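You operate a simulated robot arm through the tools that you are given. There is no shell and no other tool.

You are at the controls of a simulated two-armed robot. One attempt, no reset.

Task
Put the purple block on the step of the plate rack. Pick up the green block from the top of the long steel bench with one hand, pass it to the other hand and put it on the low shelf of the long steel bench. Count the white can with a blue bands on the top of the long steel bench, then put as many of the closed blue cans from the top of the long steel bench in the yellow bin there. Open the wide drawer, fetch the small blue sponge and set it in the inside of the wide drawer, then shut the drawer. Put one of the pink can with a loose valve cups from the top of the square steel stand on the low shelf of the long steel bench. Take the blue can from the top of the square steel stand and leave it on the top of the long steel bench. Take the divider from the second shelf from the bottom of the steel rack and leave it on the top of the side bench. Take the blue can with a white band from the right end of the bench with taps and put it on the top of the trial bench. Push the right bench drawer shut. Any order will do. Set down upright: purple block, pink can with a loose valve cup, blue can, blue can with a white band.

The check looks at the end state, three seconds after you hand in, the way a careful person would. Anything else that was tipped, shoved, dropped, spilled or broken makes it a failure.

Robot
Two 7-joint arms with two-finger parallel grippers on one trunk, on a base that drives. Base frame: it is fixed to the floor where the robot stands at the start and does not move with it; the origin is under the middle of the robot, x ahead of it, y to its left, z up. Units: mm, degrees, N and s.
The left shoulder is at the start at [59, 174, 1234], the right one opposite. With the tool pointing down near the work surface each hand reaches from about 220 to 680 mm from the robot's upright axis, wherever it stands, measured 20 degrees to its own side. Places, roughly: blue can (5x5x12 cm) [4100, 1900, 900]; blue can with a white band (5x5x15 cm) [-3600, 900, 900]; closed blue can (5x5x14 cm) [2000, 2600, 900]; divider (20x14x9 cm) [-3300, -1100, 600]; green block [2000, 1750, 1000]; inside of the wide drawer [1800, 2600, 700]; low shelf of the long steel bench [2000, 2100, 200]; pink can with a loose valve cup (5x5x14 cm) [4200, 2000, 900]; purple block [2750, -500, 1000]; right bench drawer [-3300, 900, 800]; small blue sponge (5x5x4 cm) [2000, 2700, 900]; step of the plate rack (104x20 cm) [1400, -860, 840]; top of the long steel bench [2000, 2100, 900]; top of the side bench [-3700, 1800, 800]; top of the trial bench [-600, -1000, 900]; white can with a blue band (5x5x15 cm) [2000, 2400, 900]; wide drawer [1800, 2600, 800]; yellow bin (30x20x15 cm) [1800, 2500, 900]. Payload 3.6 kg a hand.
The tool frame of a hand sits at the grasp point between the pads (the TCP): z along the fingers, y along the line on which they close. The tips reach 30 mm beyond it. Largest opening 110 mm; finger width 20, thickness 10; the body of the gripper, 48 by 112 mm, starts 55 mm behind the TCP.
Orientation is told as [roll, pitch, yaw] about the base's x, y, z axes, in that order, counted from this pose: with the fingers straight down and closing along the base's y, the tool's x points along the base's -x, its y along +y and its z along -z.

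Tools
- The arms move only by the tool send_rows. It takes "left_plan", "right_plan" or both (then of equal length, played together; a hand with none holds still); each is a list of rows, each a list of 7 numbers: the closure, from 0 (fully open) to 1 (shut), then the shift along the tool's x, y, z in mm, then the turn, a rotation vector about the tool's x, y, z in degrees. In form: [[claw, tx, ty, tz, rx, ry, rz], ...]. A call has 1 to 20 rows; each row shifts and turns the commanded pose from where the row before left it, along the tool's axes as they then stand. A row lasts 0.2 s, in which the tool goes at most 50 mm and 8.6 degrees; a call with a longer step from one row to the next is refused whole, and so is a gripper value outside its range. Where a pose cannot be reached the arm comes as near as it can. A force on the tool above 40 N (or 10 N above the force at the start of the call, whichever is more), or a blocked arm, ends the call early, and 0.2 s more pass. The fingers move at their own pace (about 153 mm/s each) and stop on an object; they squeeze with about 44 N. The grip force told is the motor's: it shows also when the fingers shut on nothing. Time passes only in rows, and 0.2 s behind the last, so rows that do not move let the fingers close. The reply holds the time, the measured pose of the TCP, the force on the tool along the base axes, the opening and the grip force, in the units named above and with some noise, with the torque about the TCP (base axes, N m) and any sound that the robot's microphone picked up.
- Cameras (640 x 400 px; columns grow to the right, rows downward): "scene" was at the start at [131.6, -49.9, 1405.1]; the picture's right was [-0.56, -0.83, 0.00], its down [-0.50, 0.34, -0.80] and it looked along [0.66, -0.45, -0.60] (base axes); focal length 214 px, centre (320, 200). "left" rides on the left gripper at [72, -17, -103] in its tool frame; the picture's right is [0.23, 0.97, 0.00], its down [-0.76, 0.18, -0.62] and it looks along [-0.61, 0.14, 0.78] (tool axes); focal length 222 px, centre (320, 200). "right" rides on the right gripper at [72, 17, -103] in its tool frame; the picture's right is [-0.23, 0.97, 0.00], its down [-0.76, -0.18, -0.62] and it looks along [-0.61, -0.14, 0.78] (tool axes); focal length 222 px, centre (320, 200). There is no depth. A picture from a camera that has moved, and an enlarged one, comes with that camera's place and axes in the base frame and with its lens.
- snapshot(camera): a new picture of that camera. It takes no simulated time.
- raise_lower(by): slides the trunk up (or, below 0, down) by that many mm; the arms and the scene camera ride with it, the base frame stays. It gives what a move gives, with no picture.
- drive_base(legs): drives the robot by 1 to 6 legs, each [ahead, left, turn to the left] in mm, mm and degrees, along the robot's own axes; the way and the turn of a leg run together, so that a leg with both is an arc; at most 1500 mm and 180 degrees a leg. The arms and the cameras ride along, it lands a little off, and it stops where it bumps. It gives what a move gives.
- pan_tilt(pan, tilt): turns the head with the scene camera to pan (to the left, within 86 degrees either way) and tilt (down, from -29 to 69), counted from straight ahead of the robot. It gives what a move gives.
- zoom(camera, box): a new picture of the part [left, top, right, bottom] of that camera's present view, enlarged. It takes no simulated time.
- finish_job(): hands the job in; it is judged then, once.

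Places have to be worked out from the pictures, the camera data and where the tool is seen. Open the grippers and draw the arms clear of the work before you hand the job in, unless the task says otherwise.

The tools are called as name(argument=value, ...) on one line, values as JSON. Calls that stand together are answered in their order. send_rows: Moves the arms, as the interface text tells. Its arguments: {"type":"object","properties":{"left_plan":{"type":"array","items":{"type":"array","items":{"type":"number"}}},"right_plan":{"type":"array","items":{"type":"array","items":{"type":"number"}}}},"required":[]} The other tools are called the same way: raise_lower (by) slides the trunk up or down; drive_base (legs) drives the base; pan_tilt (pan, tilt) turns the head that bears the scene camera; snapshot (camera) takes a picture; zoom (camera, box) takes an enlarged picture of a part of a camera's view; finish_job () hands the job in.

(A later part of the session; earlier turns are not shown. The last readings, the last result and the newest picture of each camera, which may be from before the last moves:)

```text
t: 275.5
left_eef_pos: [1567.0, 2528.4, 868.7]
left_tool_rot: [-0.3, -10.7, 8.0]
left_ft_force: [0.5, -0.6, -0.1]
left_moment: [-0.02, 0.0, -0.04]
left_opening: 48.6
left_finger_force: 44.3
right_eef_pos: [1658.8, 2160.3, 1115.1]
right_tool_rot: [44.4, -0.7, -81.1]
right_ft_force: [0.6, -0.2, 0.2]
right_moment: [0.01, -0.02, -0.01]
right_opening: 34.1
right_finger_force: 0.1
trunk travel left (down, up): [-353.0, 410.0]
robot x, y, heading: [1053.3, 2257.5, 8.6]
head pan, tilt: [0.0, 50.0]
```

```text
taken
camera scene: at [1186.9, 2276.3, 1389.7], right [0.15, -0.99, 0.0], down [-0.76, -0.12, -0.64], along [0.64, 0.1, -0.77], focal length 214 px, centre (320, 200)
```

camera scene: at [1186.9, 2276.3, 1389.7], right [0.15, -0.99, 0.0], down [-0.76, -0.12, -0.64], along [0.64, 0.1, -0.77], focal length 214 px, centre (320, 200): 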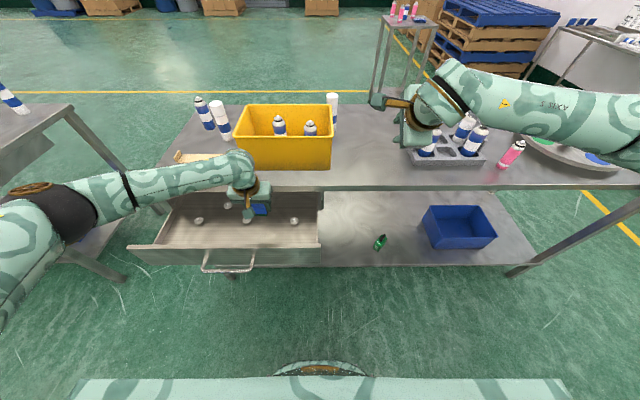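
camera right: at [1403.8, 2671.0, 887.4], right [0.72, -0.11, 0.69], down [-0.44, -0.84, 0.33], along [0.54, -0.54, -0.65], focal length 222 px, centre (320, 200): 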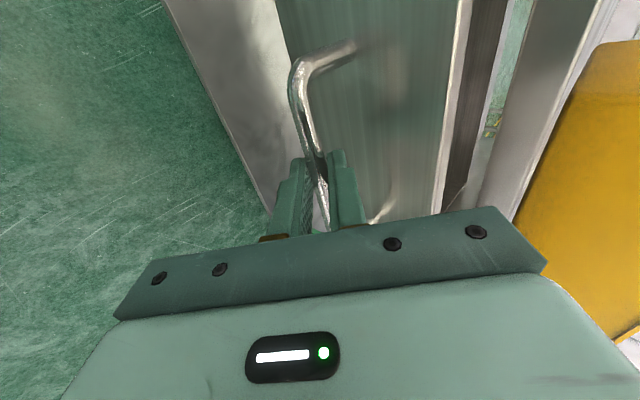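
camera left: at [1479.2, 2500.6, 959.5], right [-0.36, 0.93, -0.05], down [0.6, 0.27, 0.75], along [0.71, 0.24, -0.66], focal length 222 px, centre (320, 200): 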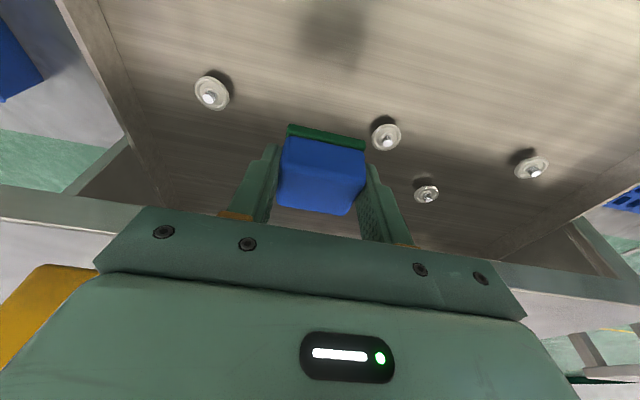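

The sponge's landing spot is clear of the cups. I'll lower another 70 mm, then feel for the drawer floor.

send_rows(left_plan=[[1, 6.1, 0, 34.5, 0, 0, 0], [1, 6.1, 0, 34.5, 0, 0, 0], [1, 0.9, 0, 4.9, 0, 0, 0], [1, 0.9, 0, 4.9, 0, 0, 0], [1, 0, 0, 0, 0, 0, 0]])

snapshot(camera="left")

zoom(camera="scene", box=[120, 140, 340, 290])

```text
t: 276.7
left_eef_pos: [1568.3, 2528.7, 790.8]
left_tool_rot: [-0.3, -10.7, 8.1]
left_ft_force: [-0.3, 0.5, 0.2]
left_moment: [0.02, -0.02, 0.04]
left_opening: 48.6
left_finger_force: 43.7
right_eef_pos: [1659.3, 2159.4, 1114.9]
right_tool_rot: [44.3, -0.6, -81.1]
right_ft_force: [0.1, -0.2, -0.6]
right_moment: [-0.01, -0.03, -0.01]
right_opening: 34.0
right_finger_force: 0.0
trunk travel left (down, up): [-353.0, 410.0]
robot x, y, heading: [1052.2, 2259.8, 8.7]
head pan, tilt: [0.0, 50.0]
```

```text
taken
camera left: at [1479.8, 2500.6, 880.1], right [-0.36, 0.93, -0.05], down [0.6, 0.27, 0.75], along [0.71, 0.24, -0.66], focal length 222 px, centre (320, 200)
```

left: 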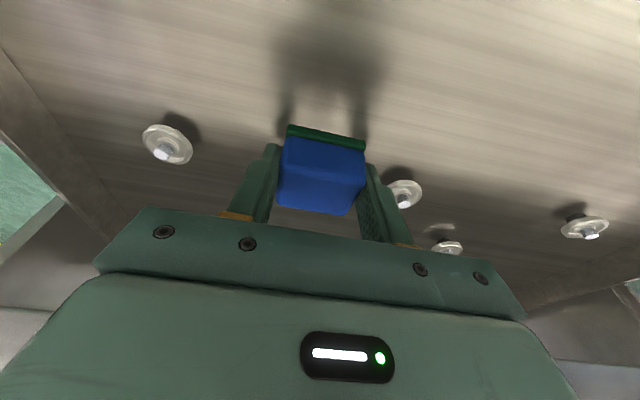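

```text
2.67 times, centred on (230, 215) of scene
camera zoom: at [1187.1, 2276.4, 1389.6], right [0.15, -0.99, 0.0], down [-0.76, -0.12, -0.64], along [0.64, 0.1, -0.77], focal length 572 px, centre (560, 160)
```

zoom: 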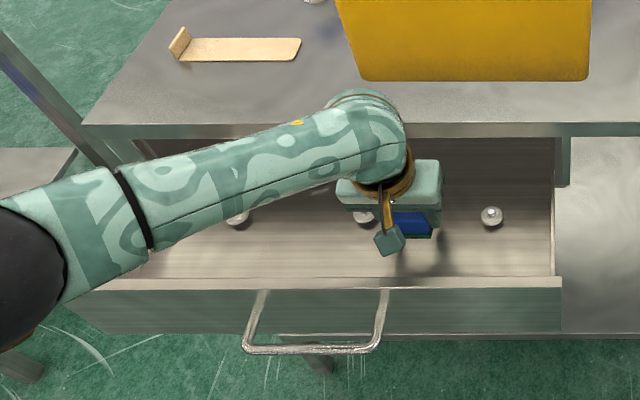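

send_rows(left_plan=[[1, 0.9, 0, 4.9, 0, 0, 0], [1, 0.7, 0, 3.9, 0, 0, 0], [1, 0.7, 0, 3.9, 0, 0, 0], [1, 0.7, 0, 3.9, 0, 0, 0], [1, 0.7, 0, 3.9, 0, 0, 0], [1, 0.7, 0, 3.9, 0, 0, 0], [1, 0, 0, 0, 0, 0, 0]])

snapshot(camera="left")

```text
t: 277.5
left_eef_pos: [1574.0, 2528.8, 787.5]
left_tool_rot: [-0.4, -11.6, 8.4]
left_ft_force: [-0.5, 1.6, 21.4]
left_moment: [0.43, -0.48, 0.0]
left_opening: 48.7
left_finger_force: 44.1
right_eef_pos: [1659.1, 2158.2, 1114.2]
right_tool_rot: [44.4, -0.6, -81.0]
right_ft_force: [0.1, -0.4, 1.0]
right_moment: [0.02, 0.0, 0.0]
right_opening: 34.0
right_finger_force: 0.1
trunk travel left (down, up): [-353.0, 410.0]
robot x, y, heading: [1053.7, 2258.5, 8.6]
head pan, tilt: [0.0, 50.0]
stopped in row 3 (left hand): the force on the tool passed its limit at 44 N (the readings are from after the stop); the commanded pose is now the measured one
```

```text
taken
camera left: at [1485.0, 2501.1, 874.7], right [-0.36, 0.93, -0.05], down [0.59, 0.27, 0.76], along [0.73, 0.24, -0.64], focal length 222 px, centre (320, 200)
```

left: 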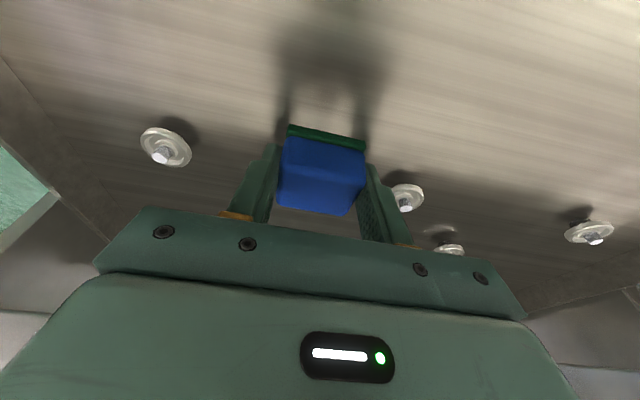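

The sponge has touched the drawer floor. I'll open the fingers and lift out.

send_rows(left_plan=[[0.4, 0, 0, 0, 0, 0, 0], [0.3, 0, 0, 0, 0, 0, 0], [0.3, -3.5, 0, -19.7, 0, 0, 0], [0.3, -7.8, 0, -44, 0, 0, 0], [0.3, -7.8, 0, -44, 0, 0, 0], [0.3, -7.8, 0, -44, 0, 0, 0], [0.3, -7.8, 0, -44, 0, 0, 0], [0.3, -7.8, 0, -44, 0, 0, 0], [0.3, 0, 0, 0, 0, 0, 0]])

snapshot(camera="left")

zoom(camera="scene", box=[120, 140, 340, 290])

```text
t: 279.5
left_eef_pos: [1567.1, 2530.3, 1027.0]
left_tool_rot: [-0.4, -11.2, 8.2]
left_ft_force: [0.0, -0.5, -0.6]
left_moment: [0.03, -0.01, -0.01]
left_opening: 77.0
left_finger_force: 0.2
right_eef_pos: [1658.9, 2160.3, 1114.2]
right_tool_rot: [44.4, -0.5, -81.1]
right_ft_force: [0.0, 0.0, 0.5]
right_moment: [0.0, -0.01, 0.02]
right_opening: 34.2
right_finger_force: 0.1
trunk travel left (down, up): [-353.0, 410.0]
robot x, y, heading: [1050.9, 2254.8, 8.4]
head pan, tilt: [0.0, 50.0]
```

```text
taken
camera left: at [1478.1, 2502.4, 1116.3], right [-0.36, 0.93, -0.05], down [0.59, 0.27, 0.76], along [0.72, 0.24, -0.65], focal length 222 px, centre (320, 200)
```

left: 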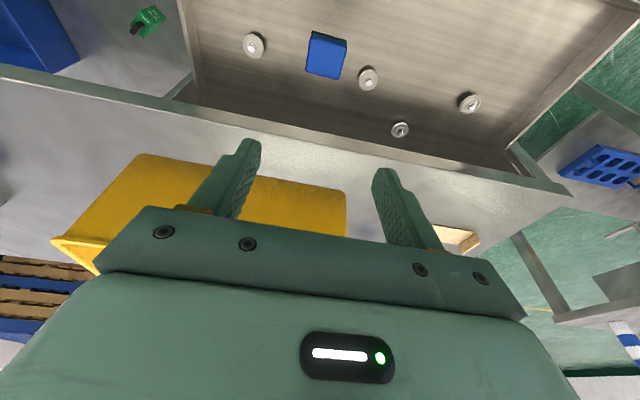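

```text
2.67 times, centred on (230, 215) of scene
camera zoom: at [1187.5, 2276.7, 1389.5], right [0.15, -0.99, 0.0], down [-0.76, -0.12, -0.64], along [0.63, 0.1, -0.77], focal length 572 px, centre (560, 160)
```

zoom: 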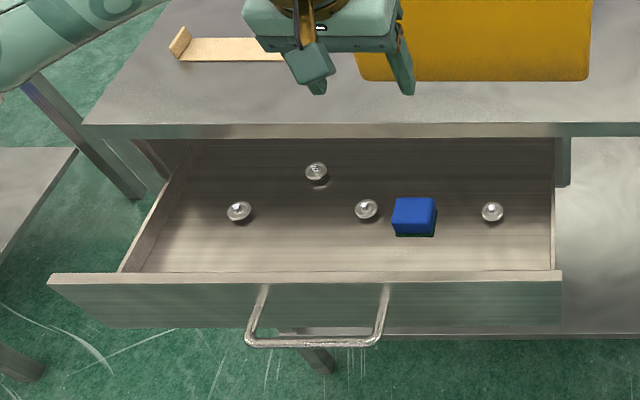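

The sponge lies in the drawer. To shut it I'll back off 200 mm, tilt the closed left hand forward, and push on the drawer face beside the handle while driving forward.

drive_base(legs=[[-200, 0, 0]])

send_rows(left_plan=[[1, 0, -18, 0, 0, -7.3, 0], [1, 0, -18, 0, 0, -7.3, 0], [1, 0, 0, 0, 0, -7.3, 0], [1, 0, 0, 0, 0, -7.3, 0], [1, 25.7, 0, 30.6, 0, 0, 0], [1, 25.7, 0, 30.6, 0, 0, 0], [1, 25.7, 0, 30.6, 0, 0, 0], [1, 25.7, 0, 30.6, 0, 0, 0], [1, 20.6, 0, 24.5, 0, 0, 0], [1, 0, 0, 0, 0, 0, 0]])

snapshot(camera="scene")

snapshot(camera="left")

```text
t: 281.1
left_eef_pos: [1367.8, 2500.9, 1028.6]
left_tool_rot: [-0.5, -11.2, 8.4]
left_ft_force: [-0.3, 0.4, -0.1]
left_moment: [-0.01, -0.02, -0.01]
left_opening: 76.8
left_finger_force: 0.0
right_eef_pos: [1460.9, 2130.5, 1114.1]
right_tool_rot: [44.5, -0.6, -80.9]
right_ft_force: [0.1, -0.4, 0.5]
right_moment: [0.02, 0.01, -0.02]
right_opening: 34.2
right_finger_force: 0.1
trunk travel left (down, up): [-353.0, 410.0]
robot x, y, heading: [855.3, 2224.8, 9.0]
head pan, tilt: [0.0, 50.0]
```

```text
t: 283.3
left_eef_pos: [1374.8, 2465.4, 836.3]
left_tool_rot: [-0.4, -40.5, 8.4]
left_ft_force: [-0.7, 0.2, 0.1]
left_moment: [0.02, -0.01, 0.01]
left_opening: 0.0
left_finger_force: 38.0
right_eef_pos: [1460.7, 2129.3, 1114.6]
right_tool_rot: [44.4, -0.7, -81.0]
right_ft_force: [-0.1, -0.4, 0.2]
right_moment: [0.0, -0.01, 0.0]
right_opening: 34.1
right_finger_force: 0.0
trunk travel left (down, up): [-353.0, 410.0]
robot x, y, heading: [854.8, 2225.9, 8.6]
head pan, tilt: [0.0, 50.0]
```

```text
taken
camera scene: at [989.2, 2246.4, 1389.6], right [0.15, -0.99, 0.0], down [-0.76, -0.12, -0.64], along [0.63, 0.1, -0.77], focal length 214 px, centre (320, 200)
```

scene: 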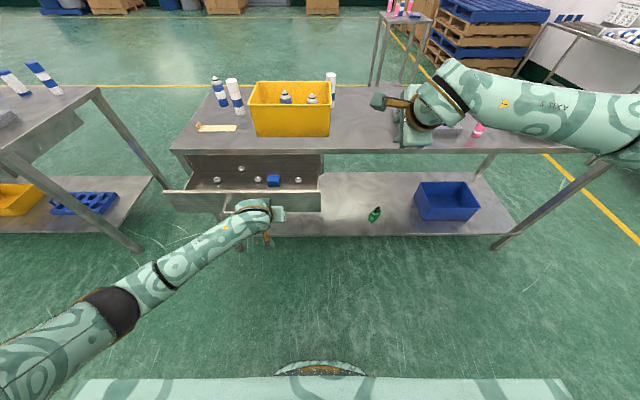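

```text
taken
camera left: at [1255.4, 2430.5, 868.2], right [-0.31, 0.94, -0.15], down [0.15, 0.21, 0.97], along [0.94, 0.28, -0.2], focal length 222 px, centre (320, 200)
```

left: 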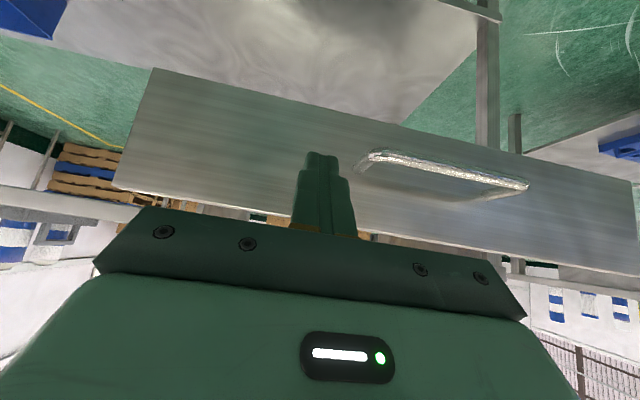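

The closed fingertips are lined up with the drawer face, beside the handle. I'll drive forward to push it shut.

drive_base(legs=[[110, 0, 0]])

snapshot(camera="scene")

```text
t: 284.4
left_eef_pos: [1485.0, 2480.9, 834.7]
left_tool_rot: [-0.5, -40.4, 8.6]
left_ft_force: [0.1, 0.6, -0.5]
left_moment: [0.01, 0.03, -0.03]
left_opening: 0.2
left_finger_force: 37.2
right_eef_pos: [1571.6, 2146.3, 1113.3]
right_tool_rot: [44.3, -0.7, -80.9]
right_ft_force: [0.2, -0.7, 0.3]
right_moment: [0.02, 0.0, 0.01]
right_opening: 34.0
right_finger_force: 0.0
trunk travel left (down, up): [-353.0, 410.0]
robot x, y, heading: [966.0, 2240.3, 8.9]
head pan, tilt: [0.0, 50.0]
```

```text
taken
camera scene: at [1099.8, 2263.4, 1389.4], right [0.15, -0.99, 0.0], down [-0.76, -0.12, -0.64], along [0.63, 0.1, -0.77], focal length 214 px, centre (320, 200)
```

scene: 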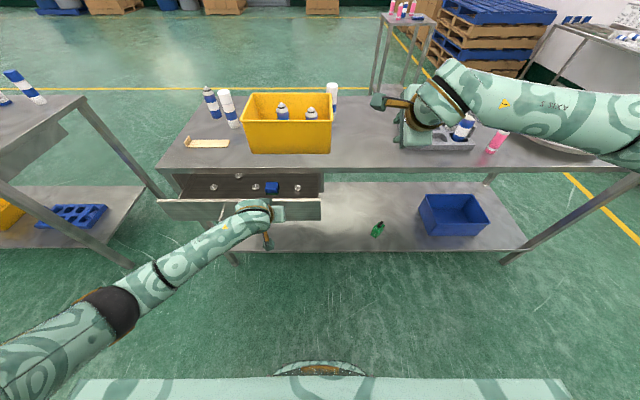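

The drawer slides in easily. I'll push on, another 105 mm and then in small steps.

drive_base(legs=[[105, 0, 0]])

drive_base(legs=[[30, 0, 0]])

zoom(camera="scene", box=[130, 130, 350, 280])

snapshot(camera="left")

```text
t: 285.6
left_eef_pos: [1589.4, 2497.8, 834.9]
left_tool_rot: [-0.5, -40.3, 8.6]
left_ft_force: [0.2, -0.2, 0.2]
left_moment: [0.02, -0.01, 0.02]
left_opening: 0.0
left_finger_force: 37.6
right_eef_pos: [1675.2, 2163.0, 1113.8]
right_tool_rot: [44.3, -0.7, -80.9]
right_ft_force: [0.5, -0.1, -0.4]
right_moment: [-0.03, 0.0, -0.01]
right_opening: 34.1
right_finger_force: 0.1
trunk travel left (down, up): [-353.0, 410.0]
robot x, y, heading: [1067.6, 2256.1, 8.8]
head pan, tilt: [0.0, 50.0]
```

```text
t: 286.4
left_eef_pos: [1619.4, 2502.3, 834.4]
left_tool_rot: [-0.5, -40.4, 8.6]
left_ft_force: [-0.3, 0.4, -0.4]
left_moment: [-0.01, 0.01, 0.0]
left_opening: 0.0
left_finger_force: 37.9
right_eef_pos: [1706.3, 2168.2, 1112.9]
right_tool_rot: [44.3, -0.6, -81.0]
right_ft_force: [0.6, 0.7, -0.7]
right_moment: [0.0, -0.02, 0.02]
right_opening: 33.9
right_finger_force: 0.2
trunk travel left (down, up): [-353.0, 410.0]
robot x, y, heading: [1099.1, 2264.7, 8.9]
head pan, tilt: [0.0, 50.0]
```

```text
2.67 times, centred on (240, 205) of scene
camera zoom: at [1234.2, 2284.3, 1389.3], right [0.15, -0.99, 0.0], down [-0.76, -0.12, -0.64], along [0.63, 0.1, -0.77], focal length 572 px, centre (533, 187)
```

zoom: 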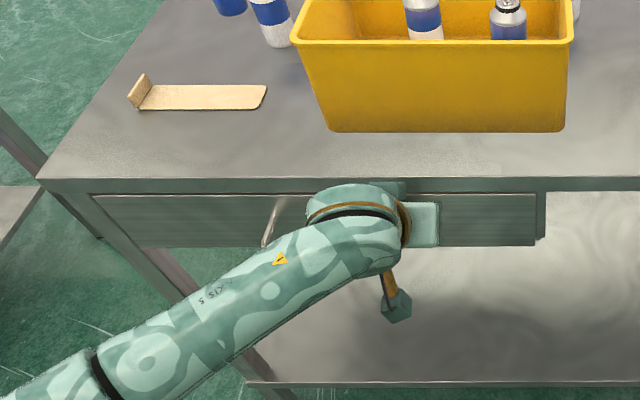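

```text
taken
camera left: at [1499.4, 2468.4, 867.7], right [-0.31, 0.94, -0.15], down [0.15, 0.21, 0.97], along [0.94, 0.28, -0.2], focal length 222 px, centre (320, 200)
```

left: 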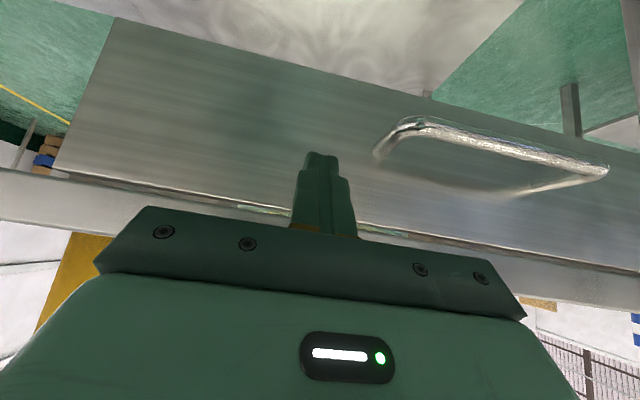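

The drawer is nearly shut. I'll push a little further until it stops.

drive_base(legs=[[15, 0, 0]])

drive_base(legs=[[12, 0, 0]])

snapshot(camera="left")

zoom(camera="scene", box=[130, 150, 350, 250])

```text
t: 287.3
left_eef_pos: [1619.4, 2501.6, 831.1]
left_tool_rot: [-0.5, -39.8, 8.4]
left_ft_force: [-10.6, -0.7, 4.3]
left_moment: [-0.01, 0.06, 0.03]
left_opening: 0.0
left_finger_force: 37.4
right_eef_pos: [1711.6, 2170.7, 1115.9]
right_tool_rot: [44.5, -0.6, -80.6]
right_ft_force: [-0.6, -0.1, -1.0]
right_moment: [0.0, 0.01, 0.0]
right_opening: 34.3
right_finger_force: 0.2
trunk travel left (down, up): [-353.0, 410.0]
robot x, y, heading: [1109.2, 2267.3, 8.8]
head pan, tilt: [0.0, 50.0]
stopped in leg 1: the force on the tool passed its limit at 57 N (the readings are from after the stop); the commanded pose is now the measured one
```

```text
t: 288.0
left_eef_pos: [1619.7, 2500.8, 827.1]
left_tool_rot: [-0.6, -38.9, 8.3]
left_ft_force: [-11.0, -1.6, 2.8]
left_moment: [0.04, 0.07, 0.03]
left_opening: 0.0
left_finger_force: 37.7
right_eef_pos: [1718.3, 2172.6, 1115.8]
right_tool_rot: [44.5, -0.6, -80.6]
right_ft_force: [-0.1, 1.3, -1.0]
right_moment: [0.01, 0.0, 0.03]
right_opening: 33.9
right_finger_force: 0.1
trunk travel left (down, up): [-353.0, 410.0]
robot x, y, heading: [1112.3, 2267.9, 9.2]
head pan, tilt: [0.0, 50.0]
stopped in leg 1: the force on the tool passed its limit at 54 N (the readings are from after the stop); the commanded pose is now the measured one
```

```text
taken
camera left: at [1501.4, 2468.1, 862.9], right [-0.31, 0.94, -0.15], down [0.17, 0.21, 0.96], along [0.94, 0.27, -0.23], focal length 222 px, centre (320, 200)
```

left: 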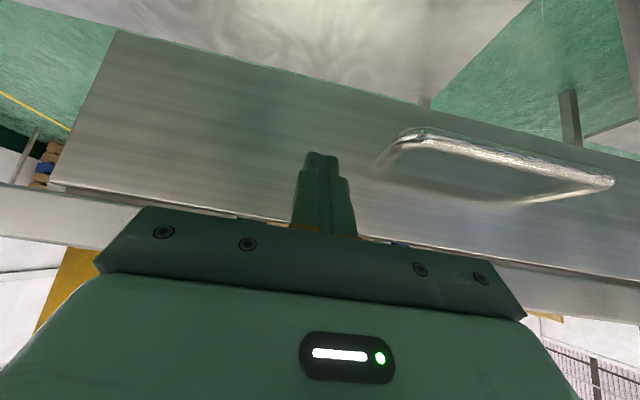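

```text
2.91 times, centred on (240, 200) of scene
camera zoom: at [1244.5, 2286.8, 1389.7], right [0.16, -0.99, 0.0], down [-0.76, -0.12, -0.64], along [0.64, 0.1, -0.77], focal length 624 px, centre (553, 200)
```

zoom: 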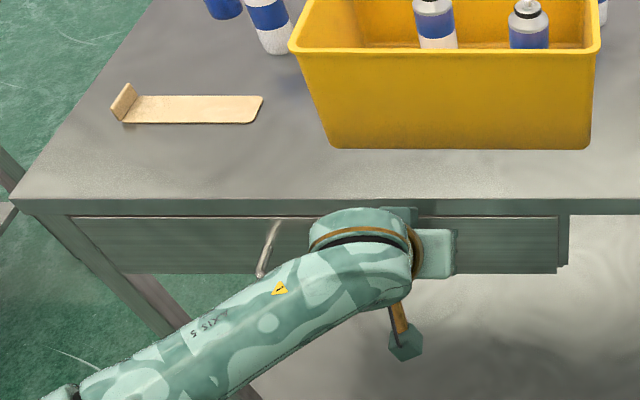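

The drawer has stopped against the bench. I'll back off and check that it's shut.

drive_base(legs=[[-200, 0, 0]])

send_rows(left_plan=[[1, -25, 0, -30, 0, 0, 0], [1, -25, 0, -30, 0, 0, 0], [1, -25, 0, -30, 0, 0, 0], [1, -25, 0, -30, 0, 0, 0], [0.5, -25, 0, -30, 0, 0, 0], [0, -25, 0, -30, 0, 0, 0], [0, 0, 0, 0, 0, 0, 0]])

pan_tilt(pan=15, tilt=45)

snapshot(camera="scene")

zoom(camera="scene", box=[200, 150, 400, 260])

```text
t: 289.6
left_eef_pos: [1422.4, 2468.6, 828.1]
left_tool_rot: [-0.4, -39.0, 8.3]
left_ft_force: [0.0, 0.8, 0.1]
left_moment: [-0.03, -0.01, 0.0]
left_opening: 0.0
left_finger_force: 37.4
right_eef_pos: [1518.0, 2140.8, 1115.4]
right_tool_rot: [44.5, -0.6, -80.7]
right_ft_force: [-0.3, -0.4, -0.1]
right_moment: [0.01, 0.0, 0.03]
right_opening: 34.2
right_finger_force: 0.1
trunk travel left (down, up): [-353.0, 410.0]
robot x, y, heading: [913.1, 2236.1, 9.0]
head pan, tilt: [0.0, 50.0]
```

```text
t: 291.2
left_eef_pos: [1425.5, 2473.4, 1061.7]
left_tool_rot: [-0.5, -39.1, 8.3]
left_ft_force: [0.0, -0.2, -0.4]
left_moment: [0.04, 0.02, -0.03]
left_opening: 110.0
left_finger_force: 0.1
right_eef_pos: [1520.2, 2140.6, 1116.0]
right_tool_rot: [44.4, -0.7, -80.6]
right_ft_force: [-0.8, 0.1, -0.3]
right_moment: [-0.02, -0.01, -0.02]
right_opening: 34.0
right_finger_force: 0.0
trunk travel left (down, up): [-353.0, 410.0]
robot x, y, heading: [913.7, 2238.1, 9.1]
head pan, tilt: [0.0, 50.0]
```

```text
t: 292.0
left_eef_pos: [1425.4, 2471.6, 1061.6]
left_tool_rot: [-0.4, -39.0, 8.3]
left_ft_force: [0.1, -0.5, 0.1]
left_moment: [0.01, 0.0, 0.05]
left_opening: 109.9
left_finger_force: 0.0
right_eef_pos: [1519.5, 2141.5, 1114.2]
right_tool_rot: [44.4, -0.6, -80.8]
right_ft_force: [0.5, -0.4, -0.8]
right_moment: [-0.01, -0.02, -0.02]
right_opening: 34.3
right_finger_force: 0.1
trunk travel left (down, up): [-353.0, 410.0]
robot x, y, heading: [914.7, 2232.4, 9.0]
head pan, tilt: [15.0, 45.0]
```

```text
taken
camera scene: at [1045.6, 2276.1, 1396.5], right [0.41, -0.91, 0.0], down [-0.65, -0.29, -0.71], along [0.65, 0.29, -0.71], focal length 214 px, centre (320, 200)
```

scene: 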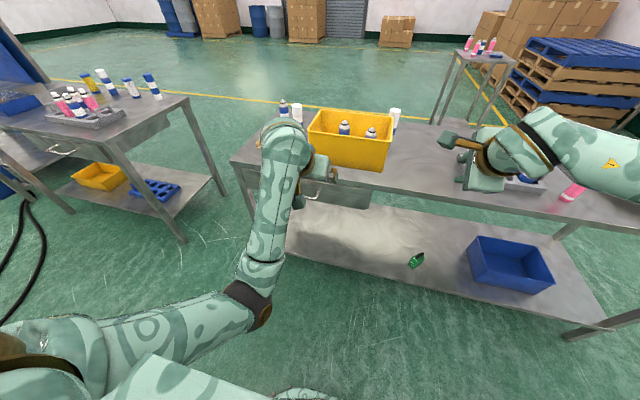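

```text
3.20 times, centred on (300, 205) of scene
camera zoom: at [1045.6, 2276.1, 1396.5], right [0.41, -0.91, 0.0], down [-0.65, -0.29, -0.71], along [0.65, 0.29, -0.71], focal length 686 px, centre (384, 184)
```

zoom: 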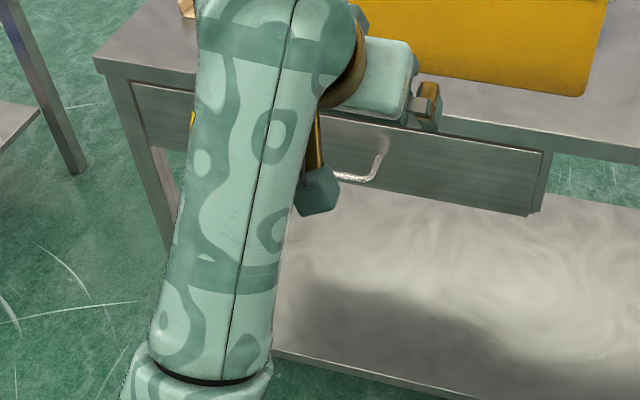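

The drawer is shut flush. I'll bring both hands back to their normal downward posture.

send_rows(left_plan=[[0, -25, 0, -31, 0, 0, 0], [0, -25, 0, -31, 0, 0, 0], [0, -25, 0, -31, 0, 0, 0], [0, 0, 0, 0, 0, 7.8, 0], [0, 0, 0, 0, 0, 7.8, 0], [0, 0, 0, 0, 0, 7.8, 0], [0, 0, 0, 0, 0, 7.8, 0], [0, 0, 0, 0, 0, 7.8, 0], [0, 25, 10, -10, 0, 0, 0], [0, 25, 10, -10, 0, 0, 0], [0, 25, 10, 0, 0, 0, 0], [0, 0, 0, 0, 0, 0, 0], [0, 0, 0, 0, 0, 0, 0], [0, 0, 0, 0, 0, 0, 0], [0, 0, 0, 0, 0, 0, 0], [0, 0, 0, 0, 0, 0, 0], [0, 0, 0, 0, 0, 0, 0], [0, 0, 0, 0, 0, 0, 0]], right_plan=[[0, 0, 20, -20, 7.5, 0, 0], [0, 0, 20, -20, 7.5, 0, 0], [0, 0, 0, -20, 7.5, 0, 0], [0, 0, 0, -20, 7.5, 0, 0], [0, 0, 0, -20, 7.5, 0, 0], [0, 0, 0, 0, 7.5, 0, 0], [0, 0, 0, 0, 0, 0, -8.2], [0, 0, 0, 0, 0, 0, -8.2], [0, 0, 0, 0, 0, 0, -8.2], [0, 0, 0, 0, 0, 0, -8.2], [0, 0, 0, 0, 0, 0, -8.2], [0, 0, 0, 0, 0, 0, -8.2], [0, 0, 0, 0, 0, 0, -8.2], [0, 0, 0, 0, 0, 0, -8.2], [0, 0, 0, 0, 0, 0, -8.2], [0, 0, 0, 0, 0, 0, -8.2], [0, 0, 0, 0, 0, 0, -8.0], [0, 0, 0, 0, 0, 0, 0]])

snapshot(camera="scene")

```text
t: 295.8
left_eef_pos: [1481.1, 2532.1, 1163.2]
left_tool_rot: [-0.4, 0.0, 8.0]
left_ft_force: [0.2, -0.2, -0.2]
left_moment: [0.0, -0.01, 0.0]
left_opening: 110.1
left_finger_force: 0.0
left hand out of reach, approached as far as the arm can: row 3, 4, 5, 6, 7, 9, 10, 11
right_eef_pos: [1476.4, 2121.0, 1211.9]
right_tool_rot: [-0.6, 0.6, 5.4]
right_ft_force: [-0.4, 0.2, -0.2]
right_moment: [0.0, -0.01, -0.01]
right_opening: 110.1
right_finger_force: 0.0
right hand out of reach, approached as far as the arm can: row 16, 17
trunk travel left (down, up): [-353.0, 410.0]
robot x, y, heading: [914.7, 2234.1, 9.1]
head pan, tilt: [15.0, 45.0]
```

```text
taken
camera scene: at [1046.0, 2276.8, 1396.4], right [0.41, -0.91, 0.0], down [-0.65, -0.29, -0.71], along [0.65, 0.29, -0.71], focal length 214 px, centre (320, 200)
```

scene: 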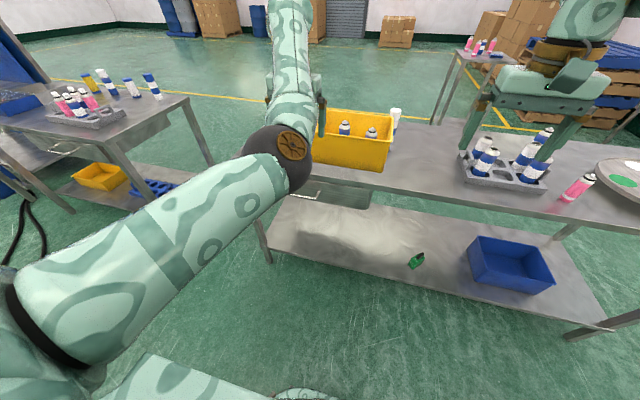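

The left elbow is on the inner side again. I'll yaw that hand to the right to bring the elbow out, as before.

send_rows(left_plan=[[0, 0, 0, 0, 0, 0, 8.2], [0, 0, 0, 0, 0, 0, 8.2], [0, 0, 0, 0, 0, 0, 8.2], [0, 0, 0, 0, 0, 0, 8.2], [0, 0, 0, 0, 0, 0, 8.2], [0, 0, 0, 0, 0, 0, 8.2], [0, 0, 0, 0, 0, 0, 8.2], [0, 0, 0, 0, 0, 0, 8.2], [0, 0, 0, 0, 0, 0, 0]])

snapshot(camera="scene")

```text
t: 297.8
left_eef_pos: [1482.3, 2531.8, 1162.1]
left_tool_rot: [-0.1, -0.3, -57.7]
left_ft_force: [-0.7, -0.9, 0.4]
left_moment: [0.04, 0.01, -0.01]
left_opening: 110.0
left_finger_force: 0.1
right_eef_pos: [1477.9, 2120.4, 1212.6]
right_tool_rot: [-0.6, 0.6, 5.2]
right_ft_force: [-0.7, -0.4, -0.5]
right_moment: [0.01, -0.03, 0.03]
right_opening: 110.0
right_finger_force: 0.0
trunk travel left (down, up): [-353.0, 410.0]
robot x, y, heading: [913.0, 2233.5, 8.9]
head pan, tilt: [15.0, 45.0]
```

```text
taken
camera scene: at [1045.7, 2276.2, 1396.5], right [0.41, -0.91, 0.0], down [-0.65, -0.29, -0.71], along [0.65, 0.29, -0.71], focal length 214 px, centre (320, 200)
```

scene: 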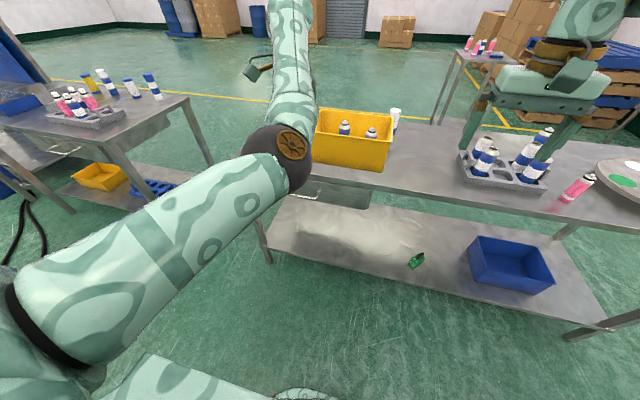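

With the tool vertical, yaw alone doesn't move the elbow. I'll tilt the hand first, then draw it right and back, which freed the elbow last time.

send_rows(left_plan=[[0, 0, 0, 0, 0, -8, 0], [0, 0, 0, 0, 0, -8, 0], [0, 0, 0, 0, 0, -8, 0], [0, 0, 0, 0, 0, -8, 0], [0, 0, 0, 0, 0, -8, 0], [0, 0, 0, 0, 0, -8, 0], [0, -15.2, -31.6, 16.9, 0, 0, 0], [0, -15.2, -31.6, 16.9, 0, 0, 0], [0, -15.2, -31.6, 16.9, 0, 0, 0], [0, -15.2, -31.6, 16.9, 0, 0, 0], [0, -15.2, -31.6, 16.9, 0, 0, 0], [0, -15.2, -31.6, 16.9, 0, 0, 0], [0, 0, 0, 0, 0, 0, 0]])

snapshot(camera="scene")

```text
t: 300.6
left_eef_pos: [1444.9, 2321.7, 1151.9]
left_tool_rot: [-0.3, -48.2, -57.3]
left_ft_force: [-0.1, -0.7, -0.4]
left_moment: [0.0, -0.01, -0.02]
left_opening: 109.8
left_finger_force: 0.1
left hand out of reach, approached as far as the arm can: row 2, 4, 7, 8
right_eef_pos: [1477.9, 2119.4, 1212.2]
right_tool_rot: [-0.5, 0.6, 5.2]
right_ft_force: [0.4, 0.7, -0.9]
right_moment: [0.0, 0.02, 0.0]
right_opening: 109.7
right_finger_force: 0.1
trunk travel left (down, up): [-353.0, 410.0]
robot x, y, heading: [911.7, 2236.8, 8.9]
head pan, tilt: [15.0, 45.0]
```

```text
taken
camera scene: at [1045.8, 2276.5, 1396.4], right [0.41, -0.91, 0.0], down [-0.65, -0.29, -0.71], along [0.65, 0.29, -0.71], focal length 214 px, centre (320, 200)
```

scene: 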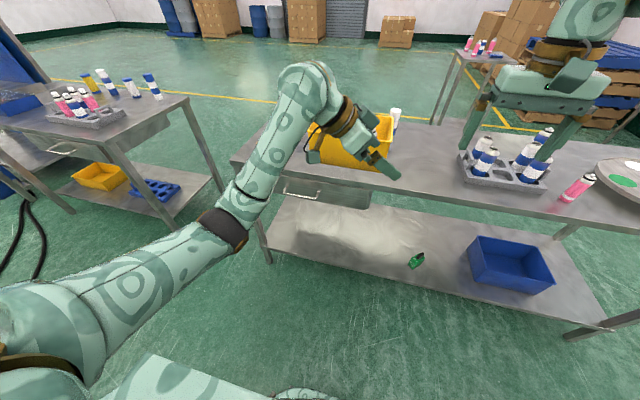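

The elbow is coming round. I'll move the right hand aside and continue drawing the left hand back.

send_rows(left_plan=[[0, 0, 0, 0, 0, 0, 0], [0, 0, 0, 0, 0, 0, 0], [0, 0, 0, 0, 0, 0, 0], [0, 4, -34, 0, 0, 0, 0], [0, 4, -34, 0, 0, 0, 0], [0, 4, -34, 0, 0, 0, 0], [0, 4, -34, 0, 0, 0, 0], [0, 0, 0, 0, 0, 0, 0]], right_plan=[[0, 0, -45, 0, 0, 0, 0], [0, 0, -45, 0, 0, 0, 0], [0, 0, -30, 0, 0, 0, 0], [0, 0, 0, 0, 0, 0, 0], [0, 0, 0, 0, 0, 0, 0], [0, 0, 0, 0, 0, 0, 0], [0, 0, 0, 0, 0, 0, 0], [0, 0, 0, 0, 0, 0, 0]])

snapshot(camera="scene")

```text
t: 302.4
left_eef_pos: [1324.5, 2259.5, 1141.2]
left_tool_rot: [-0.3, -48.3, -57.4]
left_ft_force: [-0.2, 0.2, 0.3]
left_moment: [0.01, 0.0, 0.0]
left_opening: 110.2
left_finger_force: 0.1
right_eef_pos: [1465.7, 2074.2, 1206.9]
right_tool_rot: [-0.6, 0.5, 5.3]
right_ft_force: [0.2, 0.6, 0.3]
right_moment: [-0.01, 0.04, 0.0]
right_opening: 110.0
right_finger_force: 0.1
right hand out of reach, approached as far as the arm can: row 1, 2, 3
trunk travel left (down, up): [-353.0, 410.0]
robot x, y, heading: [912.9, 2235.8, 9.0]
head pan, tilt: [15.0, 45.0]
```

```text
taken
camera scene: at [1045.9, 2276.4, 1396.4], right [0.41, -0.91, 0.0], down [-0.65, -0.29, -0.71], along [0.65, 0.29, -0.71], focal length 214 px, centre (320, 200)
```

scene: 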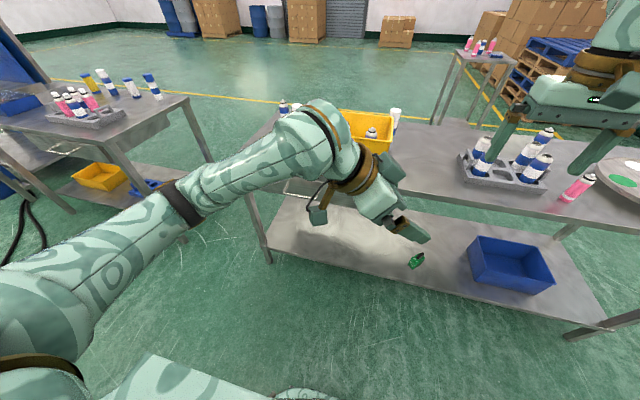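

The elbow is out again. I'll rotate the left hand to vertical and bring it to its home side.

send_rows(left_plan=[[0, 0, 0, 0, -2.79, 4.27, -6.23], [0, 0, 0, 0, -2.79, 4.27, -6.23], [0, 0, 0, 0, -2.79, 4.27, -6.23], [0, 0, 0, 0, -2.79, 4.27, -6.23], [0, 0, 0, 0, -2.79, 4.27, -6.23], [0, 0, 0, 0, -2.79, 4.27, -6.23], [0, 0, 0, 0, -2.79, 4.27, -6.23], [0, 0, 0, 0, -2.79, 4.27, -6.23], [0, 0, 0, 0, -2.79, 4.27, -6.23], [0, 0, 0, 0, -2.79, 4.27, -6.23], [0, 0, 40, -10, 0, 0, 0], [0, 0, 40, -10, 0, 0, 0], [0, 0, 40, -10, 0, 0, 0], [0, 0, 40, -10, 0, 0, 0], [0, 0, 40, -10, 0, 0, 0], [0, 0, 0, 0, 0, 0, 0]], right_plan=[[0, 35, 10, 0, 0, 0, 0], [0, 35, 10, 0, 0, 0, 0], [0, 35, 10, 0, 0, 0, -3.5], [0, 0, 0, 0, 0, 0, 0], [0, 0, 0, 0, 0, 0, 0], [0, 0, 0, 0, 0, 0, 0], [0, 0, 0, 0, 0, 0, 0], [0, 0, 0, 0, 0, 0, 0], [0, 0, 0, 0, 0, 0, 0], [0, 0, 0, 0, 0, 0, 0], [0, 0, 0, 0, 0, 0, 0], [0, 0, 0, 0, 0, 0, 0], [0, 0, 0, 0, 0, 0, 0], [0, 0, 0, 0, 0, 0, 0], [0, 0, 0, 0, 0, 0, 0], [0, 0, 0, 0, 0, 0, 0]])

snapshot(camera="scene")

```text
t: 305.8
left_eef_pos: [1293.6, 2454.6, 1194.1]
left_tool_rot: [-0.1, 0.2, 8.7]
left_ft_force: [0.3, 0.5, 0.3]
left_moment: [-0.03, -0.01, 0.01]
left_opening: 110.1
left_finger_force: 0.0
right_eef_pos: [1358.1, 2094.4, 1207.0]
right_tool_rot: [-0.6, 0.7, 8.8]
right_ft_force: [-0.1, 1.1, -0.4]
right_moment: [0.04, -0.01, 0.0]
right_opening: 110.2
right_finger_force: 0.1
trunk travel left (down, up): [-353.0, 410.0]
robot x, y, heading: [914.8, 2236.3, 9.0]
head pan, tilt: [15.0, 45.0]
```

```text
taken
camera scene: at [1046.0, 2275.4, 1396.5], right [0.41, -0.91, 0.0], down [-0.65, -0.29, -0.71], along [0.65, 0.29, -0.71], focal length 214 px, centre (320, 200)
```

scene: 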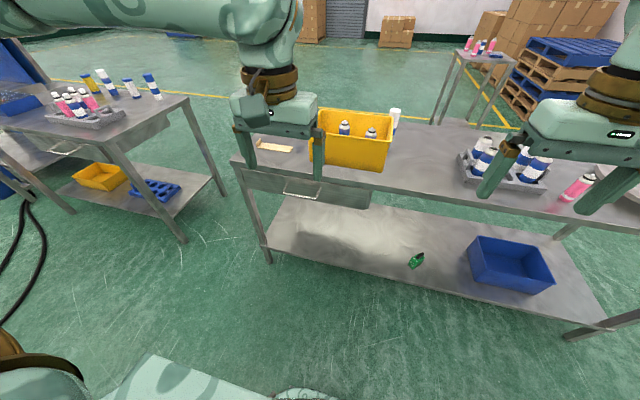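

Both arms are back in normal posture. Next is the square stand, so I'll drive round the right end of the long bench.

drive_base(legs=[[0, -1400, 0], [60, -310, 0], [1150, 0, 0], [1150, 0, 0]])

pan_tilt(pan=40, tilt=35)

snapshot(camera="scene")

```text
t: 325.5
left_eef_pos: [3903.3, 1174.7, 1193.3]
left_tool_rot: [0.0, 0.3, 10.0]
left_ft_force: [-0.2, 0.5, 0.6]
left_moment: [0.01, 0.02, 0.01]
left_opening: 110.4
left_finger_force: 0.1
right_eef_pos: [3974.9, 815.0, 1207.4]
right_tool_rot: [-0.6, 0.5, 9.8]
right_ft_force: [0.8, -0.5, 0.7]
right_moment: [0.01, 0.0, -0.02]
right_opening: 110.0
right_finger_force: 0.0
trunk travel left (down, up): [-353.0, 410.0]
robot x, y, heading: [3526.9, 947.6, 10.1]
head pan, tilt: [15.0, 45.0]
```

```text
t: 326.4
left_eef_pos: [3901.8, 1174.8, 1193.2]
left_tool_rot: [-0.1, 0.2, 9.9]
left_ft_force: [0.4, -0.6, -0.5]
left_moment: [-0.02, -0.02, 0.0]
left_opening: 109.8
left_finger_force: 0.0
right_eef_pos: [3973.5, 815.1, 1207.2]
right_tool_rot: [-0.6, 0.6, 10.0]
right_ft_force: [0.4, -0.9, -0.1]
right_moment: [0.02, 0.0, -0.05]
right_opening: 109.8
right_finger_force: 0.0
trunk travel left (down, up): [-353.0, 410.0]
robot x, y, heading: [3525.0, 949.4, 10.0]
head pan, tilt: [40.0, 35.0]
```

```text
taken
camera scene: at [3640.7, 1023.9, 1411.3], right [0.77, -0.64, 0.0], down [-0.37, -0.44, -0.82], along [0.53, 0.63, -0.57], focal length 214 px, centre (320, 200)
```

scene: 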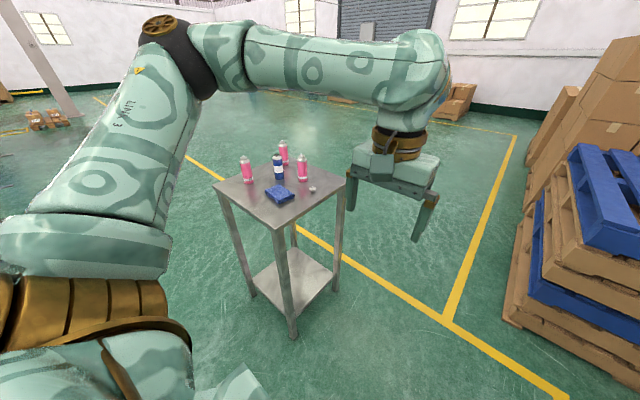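

The stand top is at z≈880, spanning X' 4097–4560, with three pink cans, the open blue can near its centre, a blue brush and a loose cup. I'll drive round to face it squarely.

drive_base(legs=[[0, 0, -0.9], [0, 790, 0], [170, 0, 0]])

pan_tilt(pan=0, tilt=50)

snapshot(camera="scene")

snapshot(camera="left")

snapshot(camera="right")

```text
t: 332.0
left_eef_pos: [3947.1, 1974.1, 1192.2]
left_tool_rot: [-0.1, 0.2, 9.1]
left_ft_force: [-0.1, 0.1, -0.2]
left_moment: [-0.02, 0.04, -0.01]
left_opening: 109.9
left_finger_force: 0.1
right_eef_pos: [4013.9, 1614.0, 1208.2]
right_tool_rot: [-0.7, 0.7, 9.1]
right_ft_force: [0.9, 0.9, 0.0]
right_moment: [0.01, 0.08, -0.02]
right_opening: 110.0
right_finger_force: 0.0
trunk travel left (down, up): [-353.0, 410.0]
robot x, y, heading: [3566.9, 1752.2, 9.3]
head pan, tilt: [40.0, 35.0]
```

```text
t: 333.1
left_eef_pos: [3945.3, 1973.2, 1191.9]
left_tool_rot: [-0.1, 0.1, 9.3]
left_ft_force: [-0.1, 0.1, 0.0]
left_moment: [0.02, -0.03, -0.02]
left_opening: 110.0
left_finger_force: 0.1
right_eef_pos: [4012.7, 1614.0, 1207.3]
right_tool_rot: [-0.6, 0.6, 9.1]
right_ft_force: [0.3, 0.2, -0.1]
right_moment: [-0.01, -0.01, -0.03]
right_opening: 109.8
right_finger_force: 0.2
trunk travel left (down, up): [-353.0, 410.0]
robot x, y, heading: [3568.5, 1754.8, 9.1]
head pan, tilt: [0.0, 50.0]
```

```text
taken
camera scene: at [3700.7, 1772.7, 1389.6], right [0.16, -0.99, 0.0], down [-0.76, -0.12, -0.64], along [0.63, 0.1, -0.77], focal length 214 px, centre (320, 200)
```

scene: 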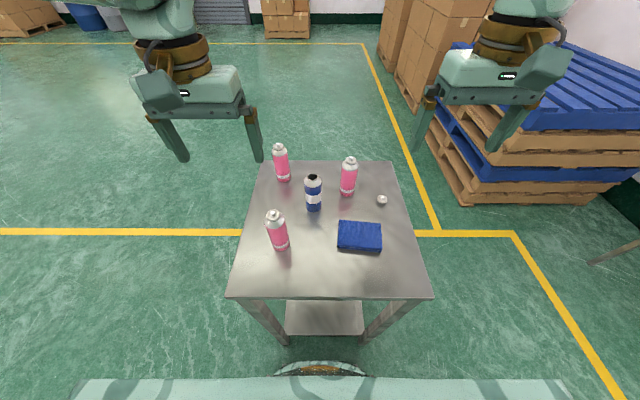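

```text
taken
camera left: at [3876.3, 1946.2, 1297.7], right [-0.38, 0.93, 0.0], down [0.73, 0.3, 0.62], along [0.58, 0.23, -0.78], focal length 222 px, centre (320, 200)
```

left: 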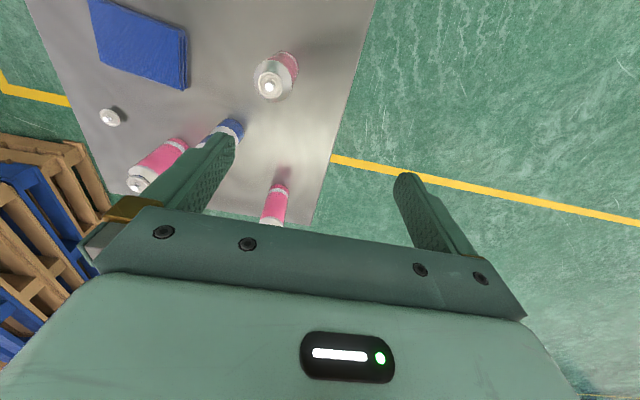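

```text
taken
camera right: at [3938.3, 1620.6, 1311.2], right [0.07, 1.0, -0.01], down [0.79, -0.05, 0.62], along [0.61, -0.05, -0.79], focal length 222 px, centre (320, 200)
```

right: 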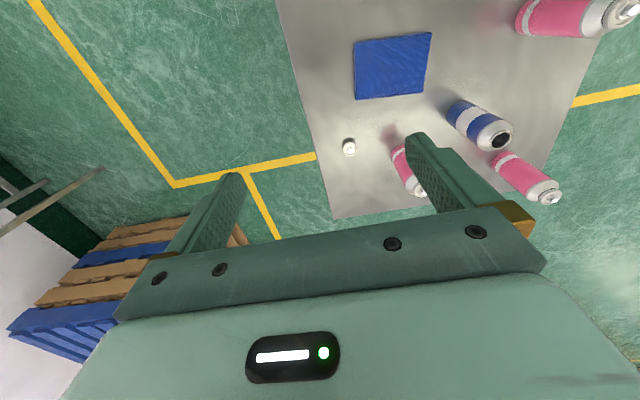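

Good view of the stand. I'll zoom in on the cans to identify which have loose cups and to measure positions.

zoom(camera="scene", box=[240, 130, 400, 260])

zoom(camera="left", box=[90, 20, 330, 230])

zoom(camera="right", box=[320, 20, 640, 230])

```text
3.08 times, centred on (320, 195) of scene
camera zoom: at [3700.7, 1772.7, 1389.6], right [0.16, -0.99, 0.0], down [-0.76, -0.12, -0.64], along [0.63, 0.1, -0.77], focal length 660 px, centre (320, 215)
```

zoom: 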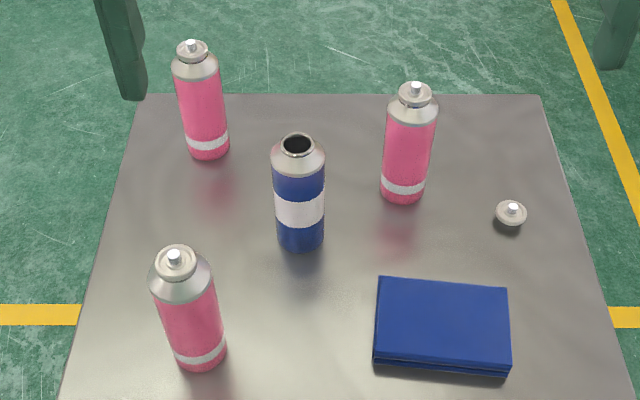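

```text
1.90 times, centred on (210, 125) of left
camera zoom: at [3876.3, 1946.2, 1297.7], right [-0.38, 0.93, 0.0], down [0.73, 0.3, 0.62], along [0.58, 0.23, -0.78], focal length 423 px, centre (530, 343)
```

zoom: 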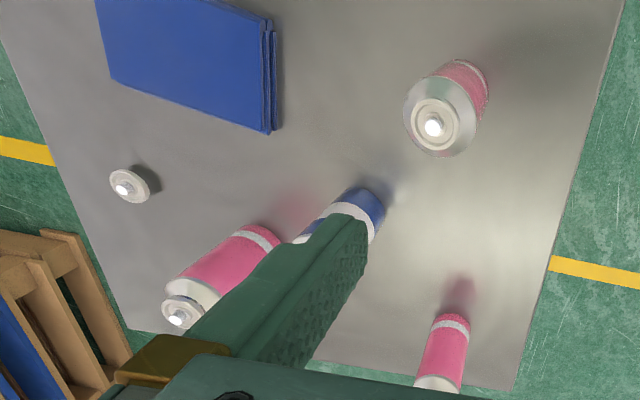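

```text
1.90 times, centred on (480, 125) of right
camera zoom: at [3938.3, 1620.6, 1311.2], right [0.07, 1.0, -0.01], down [0.79, -0.05, 0.62], along [0.61, -0.05, -0.79], focal length 423 px, centre (15, 343)
```

zoom: 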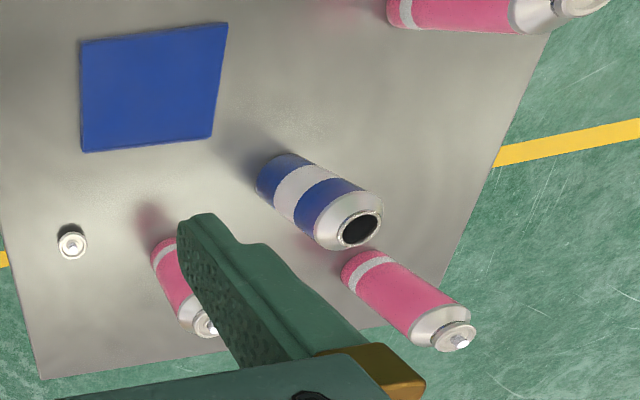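

All three pink cans carry loose cups without the black crimp ring. I'll take the front-left one with the left hand, gently. First I'll position above it.

send_rows(left_plan=[[0, 2.5, -30, 0, 0, 0, 0], [0, 2.5, -30, 0, 0, 0, 0], [0, 0, 0, 40, 0, 0, 0], [0, 0, 0, 40, 0, 0, 0], [0, 0, 0, 0, 0, 0, 0]])

snapshot(camera="left")

zoom(camera="scene", box=[220, 120, 380, 260])

```text
t: 334.2
left_eef_pos: [3949.6, 1914.3, 1114.6]
left_tool_rot: [0.0, 0.1, 9.1]
left_ft_force: [-0.2, -0.2, -0.3]
left_moment: [0.04, 0.01, -0.02]
left_opening: 110.0
left_finger_force: 0.1
right_eef_pos: [4011.5, 1614.4, 1209.4]
right_tool_rot: [-0.5, 0.6, 9.0]
right_ft_force: [-0.2, 0.2, -0.5]
right_moment: [0.01, 0.0, 0.02]
right_opening: 110.1
right_finger_force: 0.1
trunk travel left (down, up): [-353.0, 410.0]
robot x, y, heading: [3563.0, 1748.6, 9.3]
head pan, tilt: [0.0, 50.0]
```

```text
taken
camera left: at [3880.1, 1886.3, 1218.1], right [-0.38, 0.93, 0.0], down [0.73, 0.3, 0.62], along [0.58, 0.23, -0.78], focal length 222 px, centre (320, 200)
```

left: 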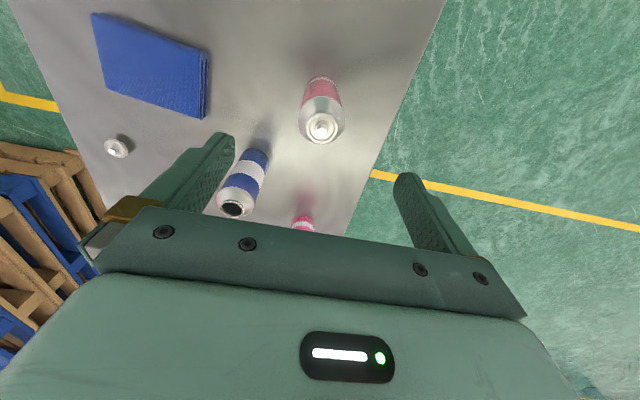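

```text
2.86 times, centred on (300, 190) of scene
camera zoom: at [3700.1, 1772.7, 1389.7], right [0.16, -0.99, 0.0], down [-0.76, -0.12, -0.64], along [0.63, 0.1, -0.77], focal length 613 px, centre (377, 229)
```

zoom: 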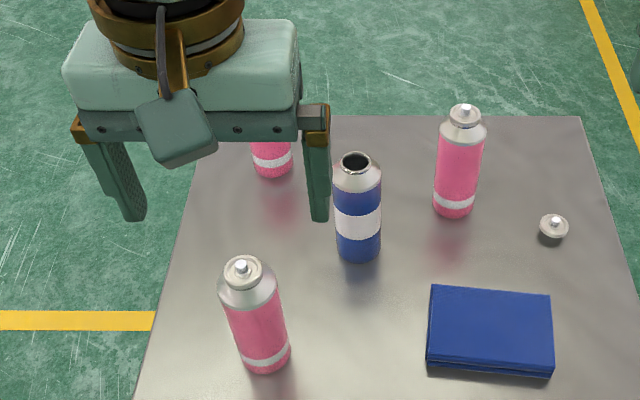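

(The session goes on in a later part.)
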